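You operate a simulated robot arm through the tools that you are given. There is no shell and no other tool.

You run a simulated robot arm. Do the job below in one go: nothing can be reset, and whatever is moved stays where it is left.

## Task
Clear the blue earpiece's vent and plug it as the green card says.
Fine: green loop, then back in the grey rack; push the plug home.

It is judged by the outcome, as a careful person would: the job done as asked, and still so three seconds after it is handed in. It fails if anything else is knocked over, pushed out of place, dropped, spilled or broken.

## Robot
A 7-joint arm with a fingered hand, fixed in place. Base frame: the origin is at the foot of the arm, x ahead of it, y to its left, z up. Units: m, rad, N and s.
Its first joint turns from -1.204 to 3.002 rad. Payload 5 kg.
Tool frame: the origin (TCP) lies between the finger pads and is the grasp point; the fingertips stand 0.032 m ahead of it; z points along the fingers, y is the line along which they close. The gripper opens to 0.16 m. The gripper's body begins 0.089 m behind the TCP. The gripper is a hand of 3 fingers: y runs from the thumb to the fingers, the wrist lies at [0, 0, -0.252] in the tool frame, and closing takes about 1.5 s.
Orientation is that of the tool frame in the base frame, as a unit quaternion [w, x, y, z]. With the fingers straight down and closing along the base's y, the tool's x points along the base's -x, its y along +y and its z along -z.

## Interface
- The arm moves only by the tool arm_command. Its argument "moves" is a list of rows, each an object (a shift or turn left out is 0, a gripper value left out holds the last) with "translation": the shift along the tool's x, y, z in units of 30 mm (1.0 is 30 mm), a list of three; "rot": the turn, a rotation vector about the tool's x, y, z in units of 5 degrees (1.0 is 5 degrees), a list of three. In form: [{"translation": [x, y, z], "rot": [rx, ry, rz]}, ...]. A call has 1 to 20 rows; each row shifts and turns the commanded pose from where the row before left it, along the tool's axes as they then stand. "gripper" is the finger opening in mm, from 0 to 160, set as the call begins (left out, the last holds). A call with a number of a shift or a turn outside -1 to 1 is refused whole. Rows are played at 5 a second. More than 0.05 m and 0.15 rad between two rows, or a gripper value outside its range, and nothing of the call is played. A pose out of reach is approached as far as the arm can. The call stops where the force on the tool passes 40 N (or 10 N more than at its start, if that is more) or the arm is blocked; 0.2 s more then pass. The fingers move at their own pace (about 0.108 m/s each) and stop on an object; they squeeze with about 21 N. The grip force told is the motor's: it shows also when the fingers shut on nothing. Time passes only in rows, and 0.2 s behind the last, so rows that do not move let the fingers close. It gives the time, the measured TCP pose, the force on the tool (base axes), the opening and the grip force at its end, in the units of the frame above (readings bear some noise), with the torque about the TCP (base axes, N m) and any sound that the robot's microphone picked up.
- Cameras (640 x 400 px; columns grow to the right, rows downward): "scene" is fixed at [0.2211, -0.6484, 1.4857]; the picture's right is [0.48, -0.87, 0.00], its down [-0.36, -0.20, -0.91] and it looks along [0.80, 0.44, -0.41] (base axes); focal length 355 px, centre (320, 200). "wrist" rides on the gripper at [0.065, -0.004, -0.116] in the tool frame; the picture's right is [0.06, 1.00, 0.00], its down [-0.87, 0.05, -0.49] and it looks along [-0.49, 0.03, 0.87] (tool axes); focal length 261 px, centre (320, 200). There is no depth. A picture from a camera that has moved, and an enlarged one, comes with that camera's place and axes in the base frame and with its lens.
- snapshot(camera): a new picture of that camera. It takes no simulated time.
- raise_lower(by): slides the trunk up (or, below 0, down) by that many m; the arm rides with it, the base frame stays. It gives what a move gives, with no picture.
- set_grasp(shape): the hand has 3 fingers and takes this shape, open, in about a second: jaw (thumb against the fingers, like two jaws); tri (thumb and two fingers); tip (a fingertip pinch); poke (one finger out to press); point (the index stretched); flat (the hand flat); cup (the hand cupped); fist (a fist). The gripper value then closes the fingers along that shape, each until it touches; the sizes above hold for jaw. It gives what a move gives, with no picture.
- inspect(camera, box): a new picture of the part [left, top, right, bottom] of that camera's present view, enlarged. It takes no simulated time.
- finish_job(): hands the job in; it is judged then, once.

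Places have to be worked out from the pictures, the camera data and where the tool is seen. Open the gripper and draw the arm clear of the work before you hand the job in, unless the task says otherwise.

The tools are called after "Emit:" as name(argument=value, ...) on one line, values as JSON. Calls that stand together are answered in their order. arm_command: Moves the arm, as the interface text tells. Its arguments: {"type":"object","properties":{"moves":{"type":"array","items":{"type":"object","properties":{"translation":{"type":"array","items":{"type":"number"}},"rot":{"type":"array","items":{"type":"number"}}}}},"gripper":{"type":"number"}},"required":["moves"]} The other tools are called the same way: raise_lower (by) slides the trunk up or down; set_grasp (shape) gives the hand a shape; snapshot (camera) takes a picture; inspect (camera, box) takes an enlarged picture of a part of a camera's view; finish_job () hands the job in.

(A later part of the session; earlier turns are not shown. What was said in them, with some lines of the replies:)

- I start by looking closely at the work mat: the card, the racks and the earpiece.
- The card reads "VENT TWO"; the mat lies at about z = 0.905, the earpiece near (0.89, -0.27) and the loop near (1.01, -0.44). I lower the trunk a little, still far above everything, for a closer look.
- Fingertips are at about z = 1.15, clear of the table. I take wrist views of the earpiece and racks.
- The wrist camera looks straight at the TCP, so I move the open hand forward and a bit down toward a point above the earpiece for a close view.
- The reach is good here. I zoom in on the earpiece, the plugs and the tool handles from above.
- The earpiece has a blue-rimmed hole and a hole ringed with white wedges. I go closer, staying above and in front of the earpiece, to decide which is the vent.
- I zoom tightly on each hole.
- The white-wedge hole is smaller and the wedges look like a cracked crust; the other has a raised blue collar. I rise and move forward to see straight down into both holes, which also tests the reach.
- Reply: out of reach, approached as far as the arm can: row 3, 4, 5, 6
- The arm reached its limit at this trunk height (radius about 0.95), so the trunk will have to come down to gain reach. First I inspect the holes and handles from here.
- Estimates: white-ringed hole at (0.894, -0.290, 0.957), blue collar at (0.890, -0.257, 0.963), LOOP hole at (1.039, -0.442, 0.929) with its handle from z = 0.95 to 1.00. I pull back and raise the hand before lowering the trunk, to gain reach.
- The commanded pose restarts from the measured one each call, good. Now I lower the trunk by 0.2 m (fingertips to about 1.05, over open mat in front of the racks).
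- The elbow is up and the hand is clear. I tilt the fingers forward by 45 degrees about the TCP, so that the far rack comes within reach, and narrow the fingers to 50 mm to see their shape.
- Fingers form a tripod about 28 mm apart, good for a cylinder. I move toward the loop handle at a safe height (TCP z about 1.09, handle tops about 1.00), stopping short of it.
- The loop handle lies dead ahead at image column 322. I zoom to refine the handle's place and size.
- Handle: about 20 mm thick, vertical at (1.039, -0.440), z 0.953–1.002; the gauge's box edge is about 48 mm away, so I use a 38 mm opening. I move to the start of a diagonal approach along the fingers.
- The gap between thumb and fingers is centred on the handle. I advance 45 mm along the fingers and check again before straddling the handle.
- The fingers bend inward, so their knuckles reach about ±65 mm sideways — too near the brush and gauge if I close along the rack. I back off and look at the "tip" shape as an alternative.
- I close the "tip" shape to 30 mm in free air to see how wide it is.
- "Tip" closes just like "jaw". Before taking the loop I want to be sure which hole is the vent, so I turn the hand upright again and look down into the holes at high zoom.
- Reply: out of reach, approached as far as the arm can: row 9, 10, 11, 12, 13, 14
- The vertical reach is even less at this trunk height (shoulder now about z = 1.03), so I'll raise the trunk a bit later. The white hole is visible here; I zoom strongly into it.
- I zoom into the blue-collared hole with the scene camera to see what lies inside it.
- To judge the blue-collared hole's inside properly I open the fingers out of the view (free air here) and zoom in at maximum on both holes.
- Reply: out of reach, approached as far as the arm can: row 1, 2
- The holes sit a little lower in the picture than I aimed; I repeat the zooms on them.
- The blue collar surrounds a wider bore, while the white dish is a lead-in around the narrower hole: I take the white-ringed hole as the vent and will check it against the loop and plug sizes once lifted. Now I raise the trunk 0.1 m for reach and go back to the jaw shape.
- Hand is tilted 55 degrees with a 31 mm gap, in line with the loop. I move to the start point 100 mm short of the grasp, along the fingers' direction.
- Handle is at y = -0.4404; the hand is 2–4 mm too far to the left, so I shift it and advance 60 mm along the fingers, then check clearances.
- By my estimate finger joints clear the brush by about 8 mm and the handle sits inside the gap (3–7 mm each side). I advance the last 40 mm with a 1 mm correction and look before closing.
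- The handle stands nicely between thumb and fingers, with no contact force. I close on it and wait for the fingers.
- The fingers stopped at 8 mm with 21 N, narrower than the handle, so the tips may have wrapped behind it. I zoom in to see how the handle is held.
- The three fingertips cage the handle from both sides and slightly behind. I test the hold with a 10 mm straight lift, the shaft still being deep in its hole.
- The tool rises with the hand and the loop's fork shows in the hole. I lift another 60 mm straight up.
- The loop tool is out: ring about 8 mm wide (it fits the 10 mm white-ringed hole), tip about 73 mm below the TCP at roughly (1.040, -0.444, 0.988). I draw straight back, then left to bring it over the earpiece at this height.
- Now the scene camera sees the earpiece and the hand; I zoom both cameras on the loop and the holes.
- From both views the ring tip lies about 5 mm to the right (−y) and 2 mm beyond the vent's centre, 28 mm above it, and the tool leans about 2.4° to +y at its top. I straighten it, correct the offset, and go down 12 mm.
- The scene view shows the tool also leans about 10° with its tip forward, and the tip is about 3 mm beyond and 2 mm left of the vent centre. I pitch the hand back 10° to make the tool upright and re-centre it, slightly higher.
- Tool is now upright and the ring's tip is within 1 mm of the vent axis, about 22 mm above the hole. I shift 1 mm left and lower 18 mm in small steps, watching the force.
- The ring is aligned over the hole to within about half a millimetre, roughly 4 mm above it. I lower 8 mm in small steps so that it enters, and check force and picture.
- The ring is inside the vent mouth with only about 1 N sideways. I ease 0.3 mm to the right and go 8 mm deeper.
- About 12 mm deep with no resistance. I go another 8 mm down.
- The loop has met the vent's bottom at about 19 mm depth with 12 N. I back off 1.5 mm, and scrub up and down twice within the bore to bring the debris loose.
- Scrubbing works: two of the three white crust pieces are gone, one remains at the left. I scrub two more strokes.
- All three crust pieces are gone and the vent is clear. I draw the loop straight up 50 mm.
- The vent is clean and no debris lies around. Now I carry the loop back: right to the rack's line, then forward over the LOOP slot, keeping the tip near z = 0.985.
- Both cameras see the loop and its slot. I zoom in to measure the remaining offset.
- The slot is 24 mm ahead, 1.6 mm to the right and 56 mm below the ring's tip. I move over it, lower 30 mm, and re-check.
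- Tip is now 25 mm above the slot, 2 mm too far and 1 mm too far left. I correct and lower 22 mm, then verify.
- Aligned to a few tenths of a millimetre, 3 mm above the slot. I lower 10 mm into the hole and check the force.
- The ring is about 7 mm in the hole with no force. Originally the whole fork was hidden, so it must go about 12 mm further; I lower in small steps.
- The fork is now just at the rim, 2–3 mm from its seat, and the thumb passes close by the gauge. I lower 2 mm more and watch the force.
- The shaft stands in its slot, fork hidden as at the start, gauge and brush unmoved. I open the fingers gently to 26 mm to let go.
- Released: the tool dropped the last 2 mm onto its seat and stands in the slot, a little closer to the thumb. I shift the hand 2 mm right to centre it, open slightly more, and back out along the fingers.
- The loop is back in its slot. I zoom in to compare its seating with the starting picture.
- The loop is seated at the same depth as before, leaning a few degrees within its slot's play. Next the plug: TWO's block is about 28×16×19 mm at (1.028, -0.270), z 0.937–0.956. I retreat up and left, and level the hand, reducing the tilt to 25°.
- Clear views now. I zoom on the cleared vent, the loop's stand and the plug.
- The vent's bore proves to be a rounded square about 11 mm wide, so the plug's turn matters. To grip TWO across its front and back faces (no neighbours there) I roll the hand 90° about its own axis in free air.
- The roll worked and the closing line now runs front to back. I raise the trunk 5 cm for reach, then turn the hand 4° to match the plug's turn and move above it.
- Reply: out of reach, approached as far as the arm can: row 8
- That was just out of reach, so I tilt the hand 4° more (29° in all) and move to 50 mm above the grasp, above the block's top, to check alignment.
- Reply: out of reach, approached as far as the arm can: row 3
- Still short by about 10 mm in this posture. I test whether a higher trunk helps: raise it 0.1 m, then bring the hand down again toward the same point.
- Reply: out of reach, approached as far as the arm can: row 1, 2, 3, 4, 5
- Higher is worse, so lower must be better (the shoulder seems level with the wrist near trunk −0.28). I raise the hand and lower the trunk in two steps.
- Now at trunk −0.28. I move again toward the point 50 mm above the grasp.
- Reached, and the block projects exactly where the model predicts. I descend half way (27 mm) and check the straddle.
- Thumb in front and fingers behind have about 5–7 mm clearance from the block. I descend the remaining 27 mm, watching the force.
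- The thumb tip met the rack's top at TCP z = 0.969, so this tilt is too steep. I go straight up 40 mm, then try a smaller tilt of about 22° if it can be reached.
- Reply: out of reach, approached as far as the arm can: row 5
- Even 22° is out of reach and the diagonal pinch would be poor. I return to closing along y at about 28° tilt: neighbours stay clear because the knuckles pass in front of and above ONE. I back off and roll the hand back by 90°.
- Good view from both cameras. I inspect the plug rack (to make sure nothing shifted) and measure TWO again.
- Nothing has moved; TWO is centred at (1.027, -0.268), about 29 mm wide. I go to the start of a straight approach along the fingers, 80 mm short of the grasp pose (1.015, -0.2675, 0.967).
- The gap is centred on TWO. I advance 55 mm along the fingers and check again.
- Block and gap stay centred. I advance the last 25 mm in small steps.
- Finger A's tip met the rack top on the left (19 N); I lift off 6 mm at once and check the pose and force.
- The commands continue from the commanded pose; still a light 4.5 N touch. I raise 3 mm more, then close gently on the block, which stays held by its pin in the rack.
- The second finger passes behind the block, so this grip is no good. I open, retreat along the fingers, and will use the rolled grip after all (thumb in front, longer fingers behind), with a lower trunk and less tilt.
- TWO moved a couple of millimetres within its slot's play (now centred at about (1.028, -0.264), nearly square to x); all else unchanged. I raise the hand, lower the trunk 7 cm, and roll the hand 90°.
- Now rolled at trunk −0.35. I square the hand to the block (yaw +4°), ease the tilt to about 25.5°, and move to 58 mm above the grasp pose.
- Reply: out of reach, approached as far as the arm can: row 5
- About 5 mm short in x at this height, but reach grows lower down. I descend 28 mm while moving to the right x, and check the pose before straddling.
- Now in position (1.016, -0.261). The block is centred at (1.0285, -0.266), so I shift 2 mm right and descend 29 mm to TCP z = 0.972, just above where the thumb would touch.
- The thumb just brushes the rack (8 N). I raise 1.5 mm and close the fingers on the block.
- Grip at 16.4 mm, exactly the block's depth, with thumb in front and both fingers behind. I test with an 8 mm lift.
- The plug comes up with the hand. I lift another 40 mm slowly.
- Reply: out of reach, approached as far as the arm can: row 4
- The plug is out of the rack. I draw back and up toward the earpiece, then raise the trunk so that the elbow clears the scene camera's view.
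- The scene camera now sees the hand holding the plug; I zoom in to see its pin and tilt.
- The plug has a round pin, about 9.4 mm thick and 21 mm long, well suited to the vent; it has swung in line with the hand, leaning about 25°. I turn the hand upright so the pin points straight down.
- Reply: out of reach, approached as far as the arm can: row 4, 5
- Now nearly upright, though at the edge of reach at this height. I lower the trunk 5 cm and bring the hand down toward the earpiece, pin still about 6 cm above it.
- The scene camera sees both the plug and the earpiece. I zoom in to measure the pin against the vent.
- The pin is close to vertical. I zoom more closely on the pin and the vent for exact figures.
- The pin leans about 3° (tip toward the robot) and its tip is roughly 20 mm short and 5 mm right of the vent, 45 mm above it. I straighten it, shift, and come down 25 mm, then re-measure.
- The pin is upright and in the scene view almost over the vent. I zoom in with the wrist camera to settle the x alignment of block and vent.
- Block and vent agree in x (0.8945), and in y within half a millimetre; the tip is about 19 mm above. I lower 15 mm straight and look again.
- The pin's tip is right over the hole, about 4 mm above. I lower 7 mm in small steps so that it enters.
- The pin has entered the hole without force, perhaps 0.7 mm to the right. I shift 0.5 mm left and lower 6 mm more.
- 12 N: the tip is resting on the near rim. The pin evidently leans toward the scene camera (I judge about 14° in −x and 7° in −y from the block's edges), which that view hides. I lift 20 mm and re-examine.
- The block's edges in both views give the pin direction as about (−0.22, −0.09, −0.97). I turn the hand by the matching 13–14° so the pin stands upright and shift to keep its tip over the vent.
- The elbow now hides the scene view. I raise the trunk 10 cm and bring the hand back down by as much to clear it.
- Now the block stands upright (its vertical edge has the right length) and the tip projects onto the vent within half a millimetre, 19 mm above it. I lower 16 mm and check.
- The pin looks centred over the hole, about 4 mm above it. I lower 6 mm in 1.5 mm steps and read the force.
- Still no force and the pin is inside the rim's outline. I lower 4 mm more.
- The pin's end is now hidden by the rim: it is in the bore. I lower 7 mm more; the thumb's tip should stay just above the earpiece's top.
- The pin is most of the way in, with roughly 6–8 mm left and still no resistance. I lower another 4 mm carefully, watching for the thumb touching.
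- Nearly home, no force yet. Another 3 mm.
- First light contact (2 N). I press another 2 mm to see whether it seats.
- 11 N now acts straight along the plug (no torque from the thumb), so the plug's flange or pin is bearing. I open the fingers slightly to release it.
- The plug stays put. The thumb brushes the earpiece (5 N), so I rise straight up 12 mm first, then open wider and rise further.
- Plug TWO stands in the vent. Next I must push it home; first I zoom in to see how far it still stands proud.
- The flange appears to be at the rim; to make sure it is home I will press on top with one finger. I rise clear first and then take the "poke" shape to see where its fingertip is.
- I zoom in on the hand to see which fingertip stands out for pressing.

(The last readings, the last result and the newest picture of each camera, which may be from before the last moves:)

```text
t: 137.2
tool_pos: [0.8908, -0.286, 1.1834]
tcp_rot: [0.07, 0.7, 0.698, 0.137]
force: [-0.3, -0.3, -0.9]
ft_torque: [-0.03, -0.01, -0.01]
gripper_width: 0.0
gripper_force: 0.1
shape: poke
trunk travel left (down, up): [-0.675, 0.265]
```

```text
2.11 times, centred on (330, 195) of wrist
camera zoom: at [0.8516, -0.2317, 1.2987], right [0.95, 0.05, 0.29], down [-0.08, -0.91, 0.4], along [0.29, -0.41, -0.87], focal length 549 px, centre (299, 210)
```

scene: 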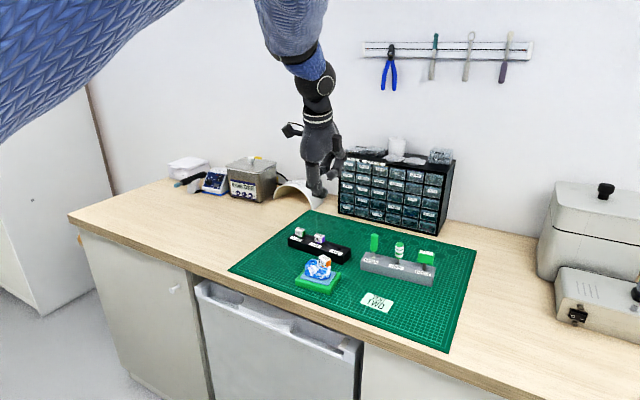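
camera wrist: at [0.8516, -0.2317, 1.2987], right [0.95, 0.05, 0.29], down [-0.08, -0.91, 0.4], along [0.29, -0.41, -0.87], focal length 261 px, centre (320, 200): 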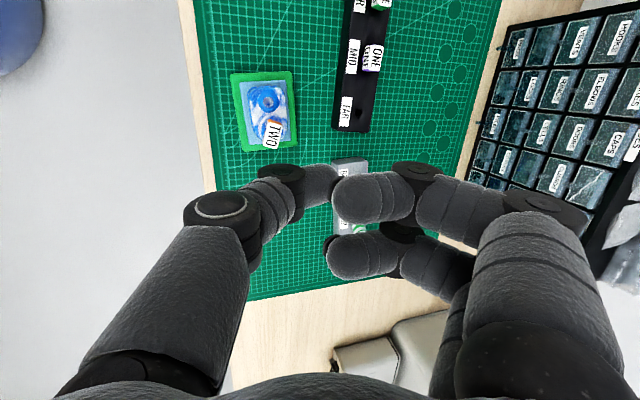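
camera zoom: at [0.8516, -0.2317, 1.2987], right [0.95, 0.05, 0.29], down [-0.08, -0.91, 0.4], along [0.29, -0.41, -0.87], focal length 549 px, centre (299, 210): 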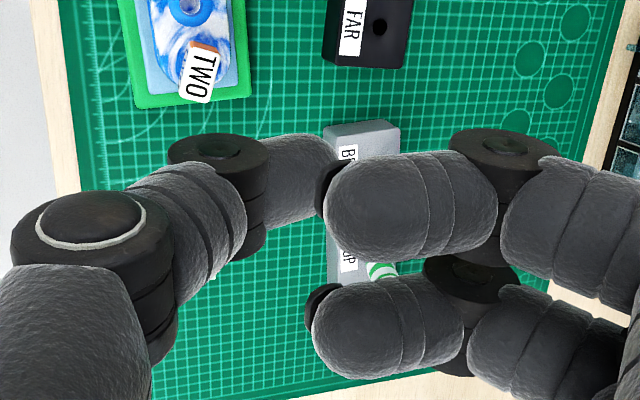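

In this shape the thumb stands out at the TCP axis, about 30 mm below the TCP, with the fingers curled away. I bring it over TWO's top (0.8934, -0.291, 0.985), stopping about 12 mm above.

Emit:
arm_command(moves=[{"translation": [-0.12, -0.267, 0.813]}, {"translation": [-0.12, -0.267, 0.813]}, {"translation": [-0.12, -0.267, 0.813]}, {"translation": [-0.12, -0.267, 0.813]}, {"translation": [-0.12, -0.267, 0.813]}, {"translation": [-0.12, -0.267, 0.813]}, {"translation": [0, 0, 0]}])

Emit:
inspect(camera="scene", box=[295, 225, 350, 285])

Emit:
inspect(camera="wrist", box=[230, 100, 400, 260])

```text
t: 138.8
tool_pos: [0.8865, -0.2926, 1.0289]
tcp_rot: [0.07, 0.699, 0.698, 0.137]
force: [-0.3, 0.2, -0.5]
ft_torque: [-0.03, 0.0, 0.02]
gripper_width: 0.0001
gripper_force: 0.1
shape: poke
trunk travel left (down, up): [-0.675, 0.265]
```

```text
6.67 times, centred on (322, 255) of scene
camera zoom: at [0.2211, -0.6484, 1.4857], right [0.48, -0.87, 0.0], down [-0.36, -0.2, -0.91], along [0.8, 0.44, -0.41], focal length 2367 px, centre (303, -167)
```

zoom: 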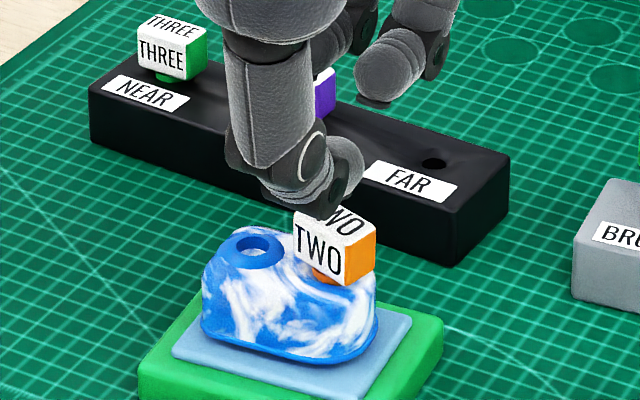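

```text
2.50 times, centred on (315, 180) of wrist
camera zoom: at [0.8473, -0.2385, 1.1443], right [0.95, 0.05, 0.29], down [-0.08, -0.91, 0.4], along [0.29, -0.41, -0.87], focal length 652 px, centre (332, 250)
```

zoom: 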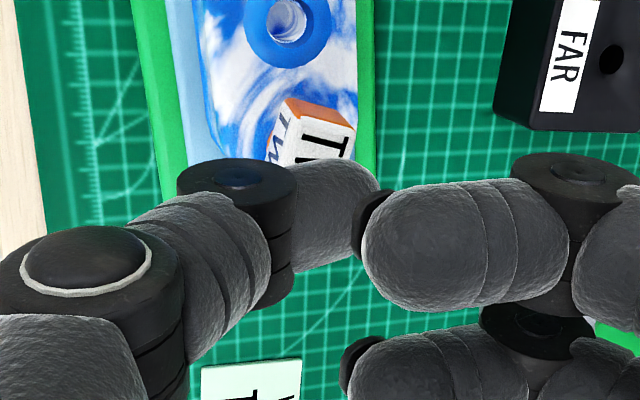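

The thumb tip hangs over the block's centre, about 2 mm to its right. I shift 2 mm left and lower in small steps until it presses.

Emit:
arm_command(moves=[{"translation": [0.066, 0, 0]}, {"translation": [-0.016, -0.048, 0.159]}, {"translation": [-0.016, -0.048, 0.159]}, {"translation": [-0.006, -0.019, 0.064]}, {"translation": [-0.006, -0.019, 0.064]}, {"translation": [0, 0, 0]}])

Emit:
inspect(camera="scene", box=[305, 240, 341, 275])

```text
t: 140.2
tool_pos: [0.8861, -0.2917, 1.0153]
tcp_rot: [0.07, 0.7, 0.697, 0.138]
force: [-1.9, -2.5, 15.1]
ft_torque: [-0.18, -0.15, -0.04]
gripper_width: 0.0
gripper_force: 0.0
shape: poke
trunk travel left (down, up): [-0.675, 0.265]
```

```text
11.43 times, centred on (323, 258) of scene
camera zoom: at [0.2211, -0.6484, 1.4857], right [0.48, -0.87, 0.0], down [-0.36, -0.2, -0.91], along [0.8, 0.44, -0.41], focal length 4058 px, centre (286, -457)
```

zoom: 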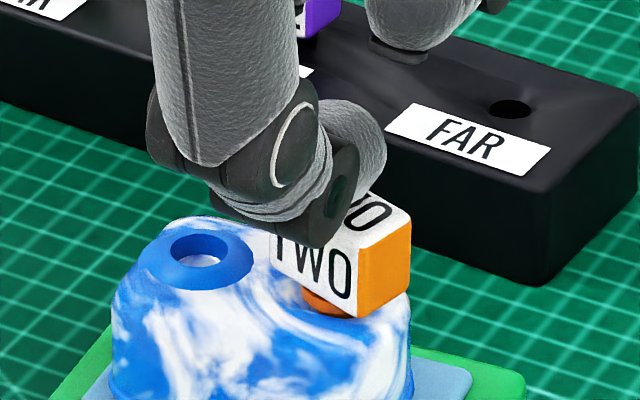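

It presses with 15 N but about 10 mm off-centre toward the back right. I lift 4 mm, shift to the centre, and press again more firmly.

Emit:
arm_command(moves=[{"translation": [0.013, 0.039, -0.127]}, {"translation": [0.235, -0.195, -0.035]}, {"translation": [0, 0, 0]}, {"translation": [-0.0064, -0.0194, 0.0636]}, {"translation": [-0.0064, -0.0194, 0.0636]}, {"translation": [-0.0032, -0.0097, 0.0318]}, {"translation": [0, 0, 0]}])

Emit:
inspect(camera="scene", box=[305, 240, 341, 275])

```text
t: 141.8
tool_pos: [0.8799, -0.2837, 1.0148]
tcp_rot: [0.071, 0.699, 0.698, 0.139]
force: [-4.8, -0.6, 22.7]
ft_torque: [-0.12, -0.18, -0.05]
gripper_width: 0.0
gripper_force: 0.0
shape: poke
trunk travel left (down, up): [-0.675, 0.265]
```

```text
11.43 times, centred on (323, 258) of scene
camera zoom: at [0.2211, -0.6484, 1.4857], right [0.48, -0.87, 0.0], down [-0.36, -0.2, -0.91], along [0.8, 0.44, -0.41], focal length 4058 px, centre (286, -457)
```

zoom: 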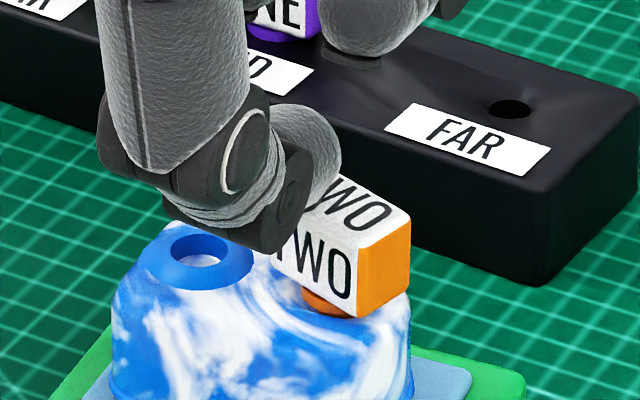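

Now pressing almost on the centre with 23 N and the plug doesn't move: it is against its stop. I press a little harder once (about 30 N) to be sure, then lift off.

Emit:
arm_command(moves=[{"translation": [-0.0032, -0.0097, 0.0318]}, {"translation": [0, 0, 0]}])

Emit:
inspect(camera="scene", box=[310, 250, 340, 275])

Emit:
arm_command(moves=[{"translation": [0.016, 0.048, -0.159]}, {"translation": [0.064, 0.194, -0.636]}, {"translation": [0.08, 0.242, -0.795]}, {"translation": [0.08, 0.242, -0.795]}, {"translation": [0.08, 0.242, -0.795]}, {"translation": [0, 0, 0]}])

Emit:
inspect(camera="scene", box=[310, 250, 340, 275])

Emit:
snapshot(camera="wrist")

```text
t: 142.4
tool_pos: [0.8787, -0.283, 1.0137]
tcp_rot: [0.07, 0.699, 0.698, 0.138]
force: [-8.5, -0.1, 26.2]
ft_torque: [-0.1, -0.23, -0.06]
gripper_width: 0.0
gripper_force: 0.1
shape: poke
trunk travel left (down, up): [-0.675, 0.265]
```

```text
16.00 times, centred on (325, 262) of scene
camera zoom: at [0.2211, -0.6484, 1.4857], right [0.48, -0.87, 0.0], down [-0.36, -0.2, -0.91], along [0.8, 0.44, -0.41], focal length 5680 px, centre (240, -800)
```

zoom: 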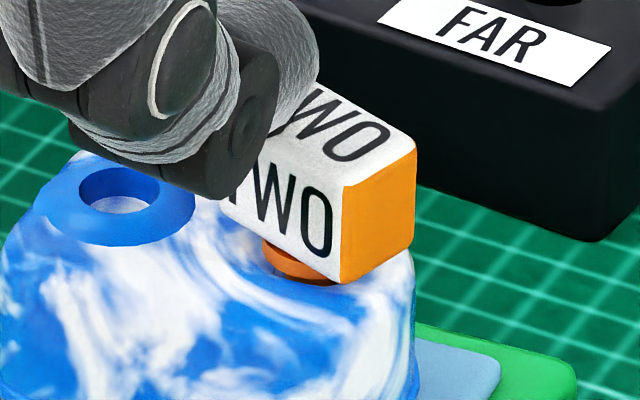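

```text
t: 143.8
tool_pos: [0.8816, -0.2844, 1.1113]
tcp_rot: [0.069, 0.699, 0.699, 0.136]
force: [0.3, 0.6, 0.0]
ft_torque: [0.04, -0.03, 0.01]
gripper_width: 0.0001
gripper_force: 0.1
shape: poke
trunk travel left (down, up): [-0.675, 0.265]
```

```text
16.00 times, centred on (325, 262) of scene
camera zoom: at [0.2211, -0.6484, 1.4857], right [0.48, -0.87, 0.0], down [-0.36, -0.2, -0.91], along [0.8, 0.44, -0.41], focal length 5680 px, centre (240, -800)
```

zoom: 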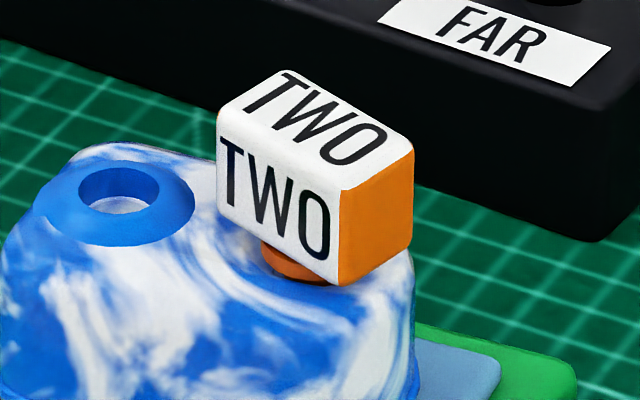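

```text
taken
camera wrist: at [0.8432, -0.2297, 1.2279], right [0.95, 0.05, 0.29], down [-0.08, -0.91, 0.4], along [0.29, -0.41, -0.87], focal length 261 px, centre (320, 200)
```

wrist: 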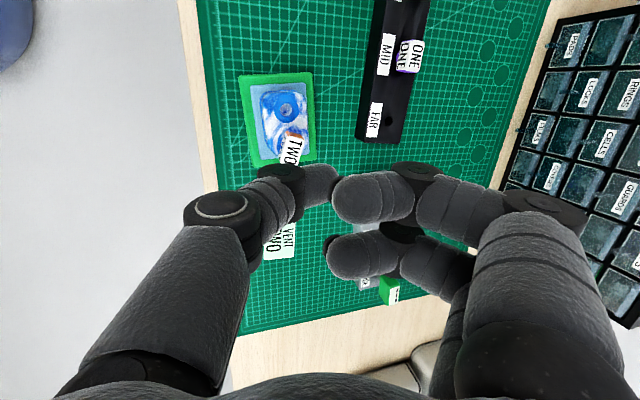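

The plug has not shifted: its flange sits at the vent's rim, so it is home. I check the whole bench once more, including the loop in the grey rack.

Emit:
inspect(camera="scene", box=[360, 225, 440, 285])

Emit:
inspect(camera="scene", box=[270, 215, 370, 300])

Emit:
snapshot(camera="scene")

```text
6.67 times, centred on (400, 255) of scene
camera zoom: at [0.2211, -0.6484, 1.4857], right [0.48, -0.87, 0.0], down [-0.36, -0.2, -0.91], along [0.8, 0.44, -0.41], focal length 2367 px, centre (-213, -167)
```

zoom: 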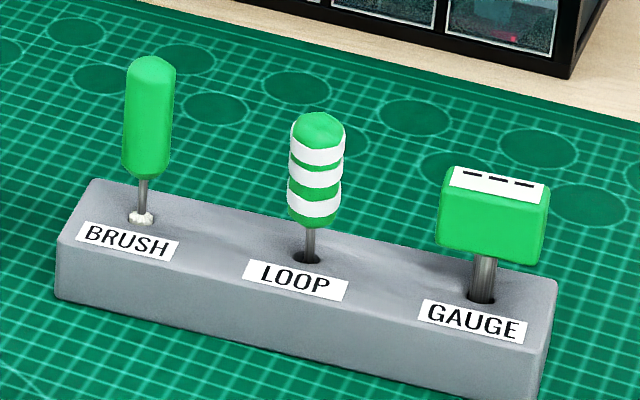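

```text
4.71 times, centred on (320, 258) of scene
camera zoom: at [0.2211, -0.6484, 1.4857], right [0.48, -0.87, 0.0], down [-0.36, -0.2, -0.91], along [0.8, 0.44, -0.41], focal length 1671 px, centre (320, -71)
```

zoom: 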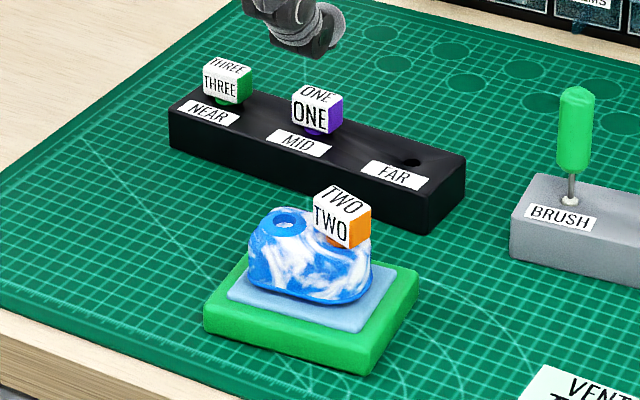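

```text
taken
```

scene: 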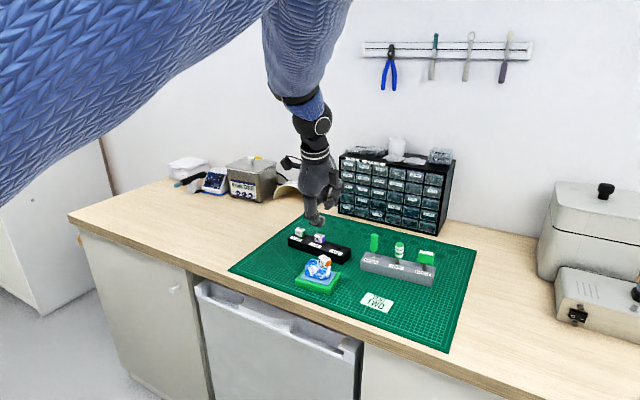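

Everything else is in place: earpiece and base unmoved, racks, cards and other plugs as at the start, the loop in its slot. I raise the trunk to draw the arm clear and open the hand.

Emit:
raise_lower(by=0.15)

Emit:
set_grasp(shape="jaw")

Emit:
arm_command(moves=[{"translation": [0, -0.9, -0.3]}, {"translation": [0, -0.9, -0.3]}, {"translation": [0, -0.9, -0.3]}, {"translation": [0, -0.9, -0.3]}, {"translation": [0, -0.9, -0.3]}, {"translation": [0, 0, 0]}], gripper=160)

Emit:
snapshot(camera="scene")

Emit:
snapshot(camera="wrist")

```text
t: 145.5
tool_pos: [0.8813, -0.2843, 1.2627]
tcp_rot: [0.07, 0.699, 0.698, 0.137]
force: [-0.5, -0.2, -0.1]
ft_torque: [-0.03, 0.0, -0.01]
gripper_width: 0.0
gripper_force: 0.1
shape: poke
trunk travel left (down, up): [-0.825, 0.115]
```

```text
t: 146.4
tool_pos: [0.8806, -0.2833, 1.262]
tcp_rot: [0.07, 0.699, 0.698, 0.138]
force: [0.0, 0.2, -0.3]
ft_torque: [0.02, -0.01, -0.04]
gripper_width: 0.1597
gripper_force: 0.0
shape: jaw
trunk travel left (down, up): [-0.825, 0.115]
```

```text
t: 147.8
tool_pos: [0.7401, -0.286, 1.2654]
tcp_rot: [0.071, 0.699, 0.698, 0.138]
force: [0.8, 0.1, -0.3]
ft_torque: [-0.01, 0.0, 0.0]
gripper_width: 0.1597
gripper_force: 0.0
shape: jaw
trunk travel left (down, up): [-0.825, 0.115]
```

```text
taken
```

scene: 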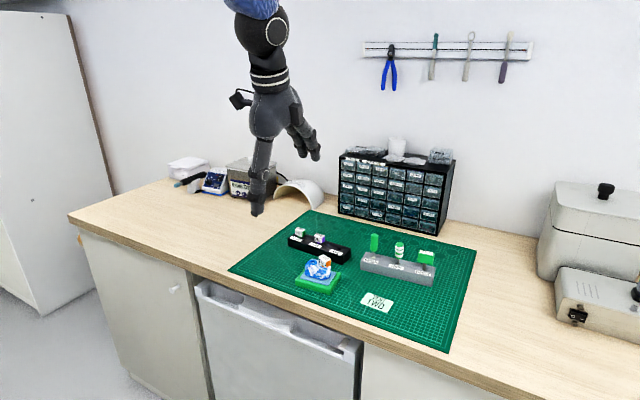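

```text
taken
camera wrist: at [0.7015, -0.2317, 1.3811], right [0.95, 0.05, 0.29], down [-0.08, -0.91, 0.4], along [0.29, -0.41, -0.87], focal length 261 px, centre (320, 200)
```

wrist: 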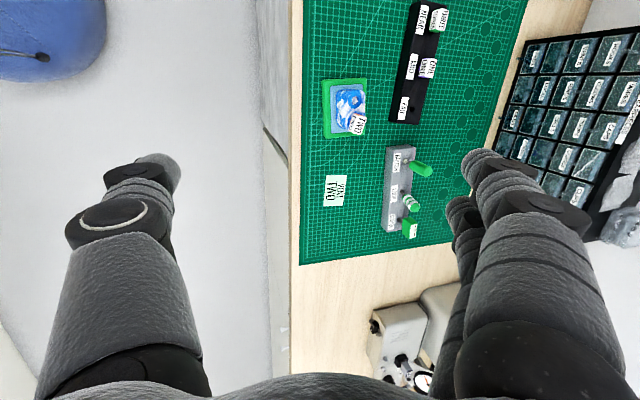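

The arm is clear. I take one last close look at the plugged vent and the rack before handing in.

Emit:
inspect(camera="scene", box=[308, 248, 338, 278])

Emit:
inspect(camera="wrist", box=[320, 75, 380, 145])

Emit:
inspect(camera="wrist", box=[375, 140, 445, 245])

```text
13.33 times, centred on (323, 263) of scene
camera zoom: at [0.2211, -0.6484, 1.4857], right [0.48, -0.87, 0.0], down [-0.36, -0.2, -0.91], along [0.8, 0.44, -0.41], focal length 4734 px, centre (280, -640)
```

zoom: 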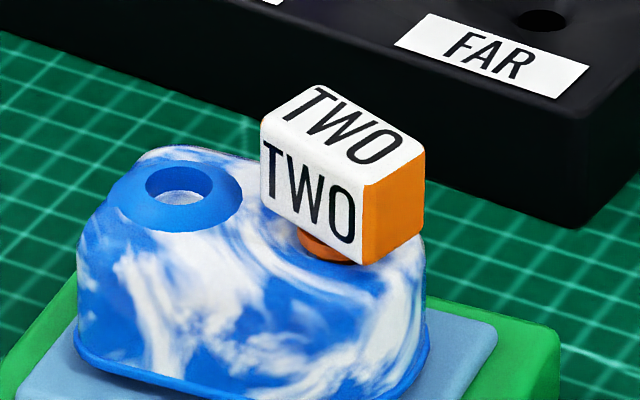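

```text
5.71 times, centred on (350, 110) of wrist
camera zoom: at [0.7015, -0.2317, 1.3811], right [0.95, 0.05, 0.29], down [-0.08, -0.91, 0.4], along [0.29, -0.41, -0.87], focal length 1489 px, centre (149, 714)
```

zoom: 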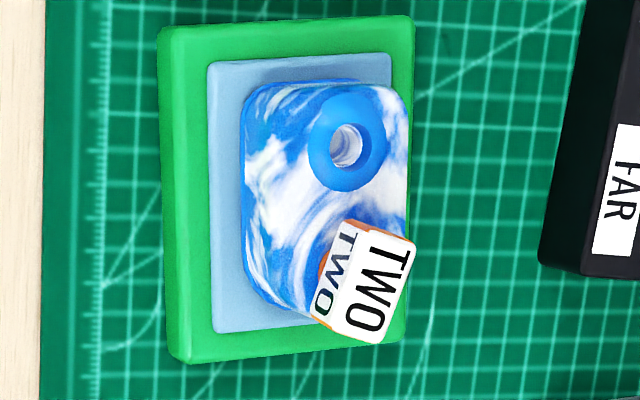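

```text
3.81 times, centred on (410, 192) of wrist
camera zoom: at [0.7015, -0.2317, 1.3811], right [0.95, 0.05, 0.29], down [-0.08, -0.91, 0.4], along [0.29, -0.41, -0.87], focal length 993 px, centre (-23, 229)
```

zoom: 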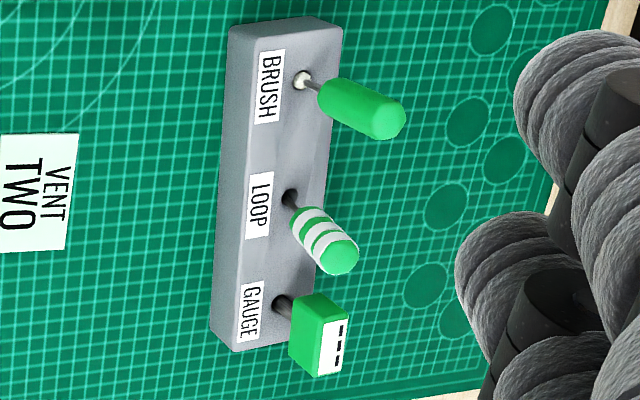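

The vent is cleared and plug TWO sits in it with its flange on the rim. The loop is back in the LOOP slot, leaning a little within the slot's play. The earpiece, both racks, the card and the other tools and plugs are where they started, and the hand is open and clear of the work, so I hand the job in.

Emit:
finish_job()

```text
The job is handed in.
```

I cleared the earpiece's vent with the green loop, put the loop back in the grey rack, and pushed plug TWO home in the vent. I've handed the job in; no verdict has come back yet.

- **Vent:** I took the white-crusted hole, not the blue-collared one, to be the vent. It is the narrower of the two, and the crust came off in three pieces under the loop. No debris was left around it.
- **Plug TWO:** its flange sits at the vent's rim. I pressed it down with about 26 N and it did not move, so I judge it fully home. The block sits turned by roughly 25°, but the pin is round, so this should not matter.
- **Loop:** it is back in the LOOP slot, but leans a few degrees within the slot's play; at the start it stood upright.
- **Contact along the way:** the hand touched the black rack's top a few times while I worked out the grip, at up to about 19 N. It also brushed the earpiece once at about 5 N. Pictures afterwards showed both racks, the earpiece, the card and the other tools and plugs where they were.
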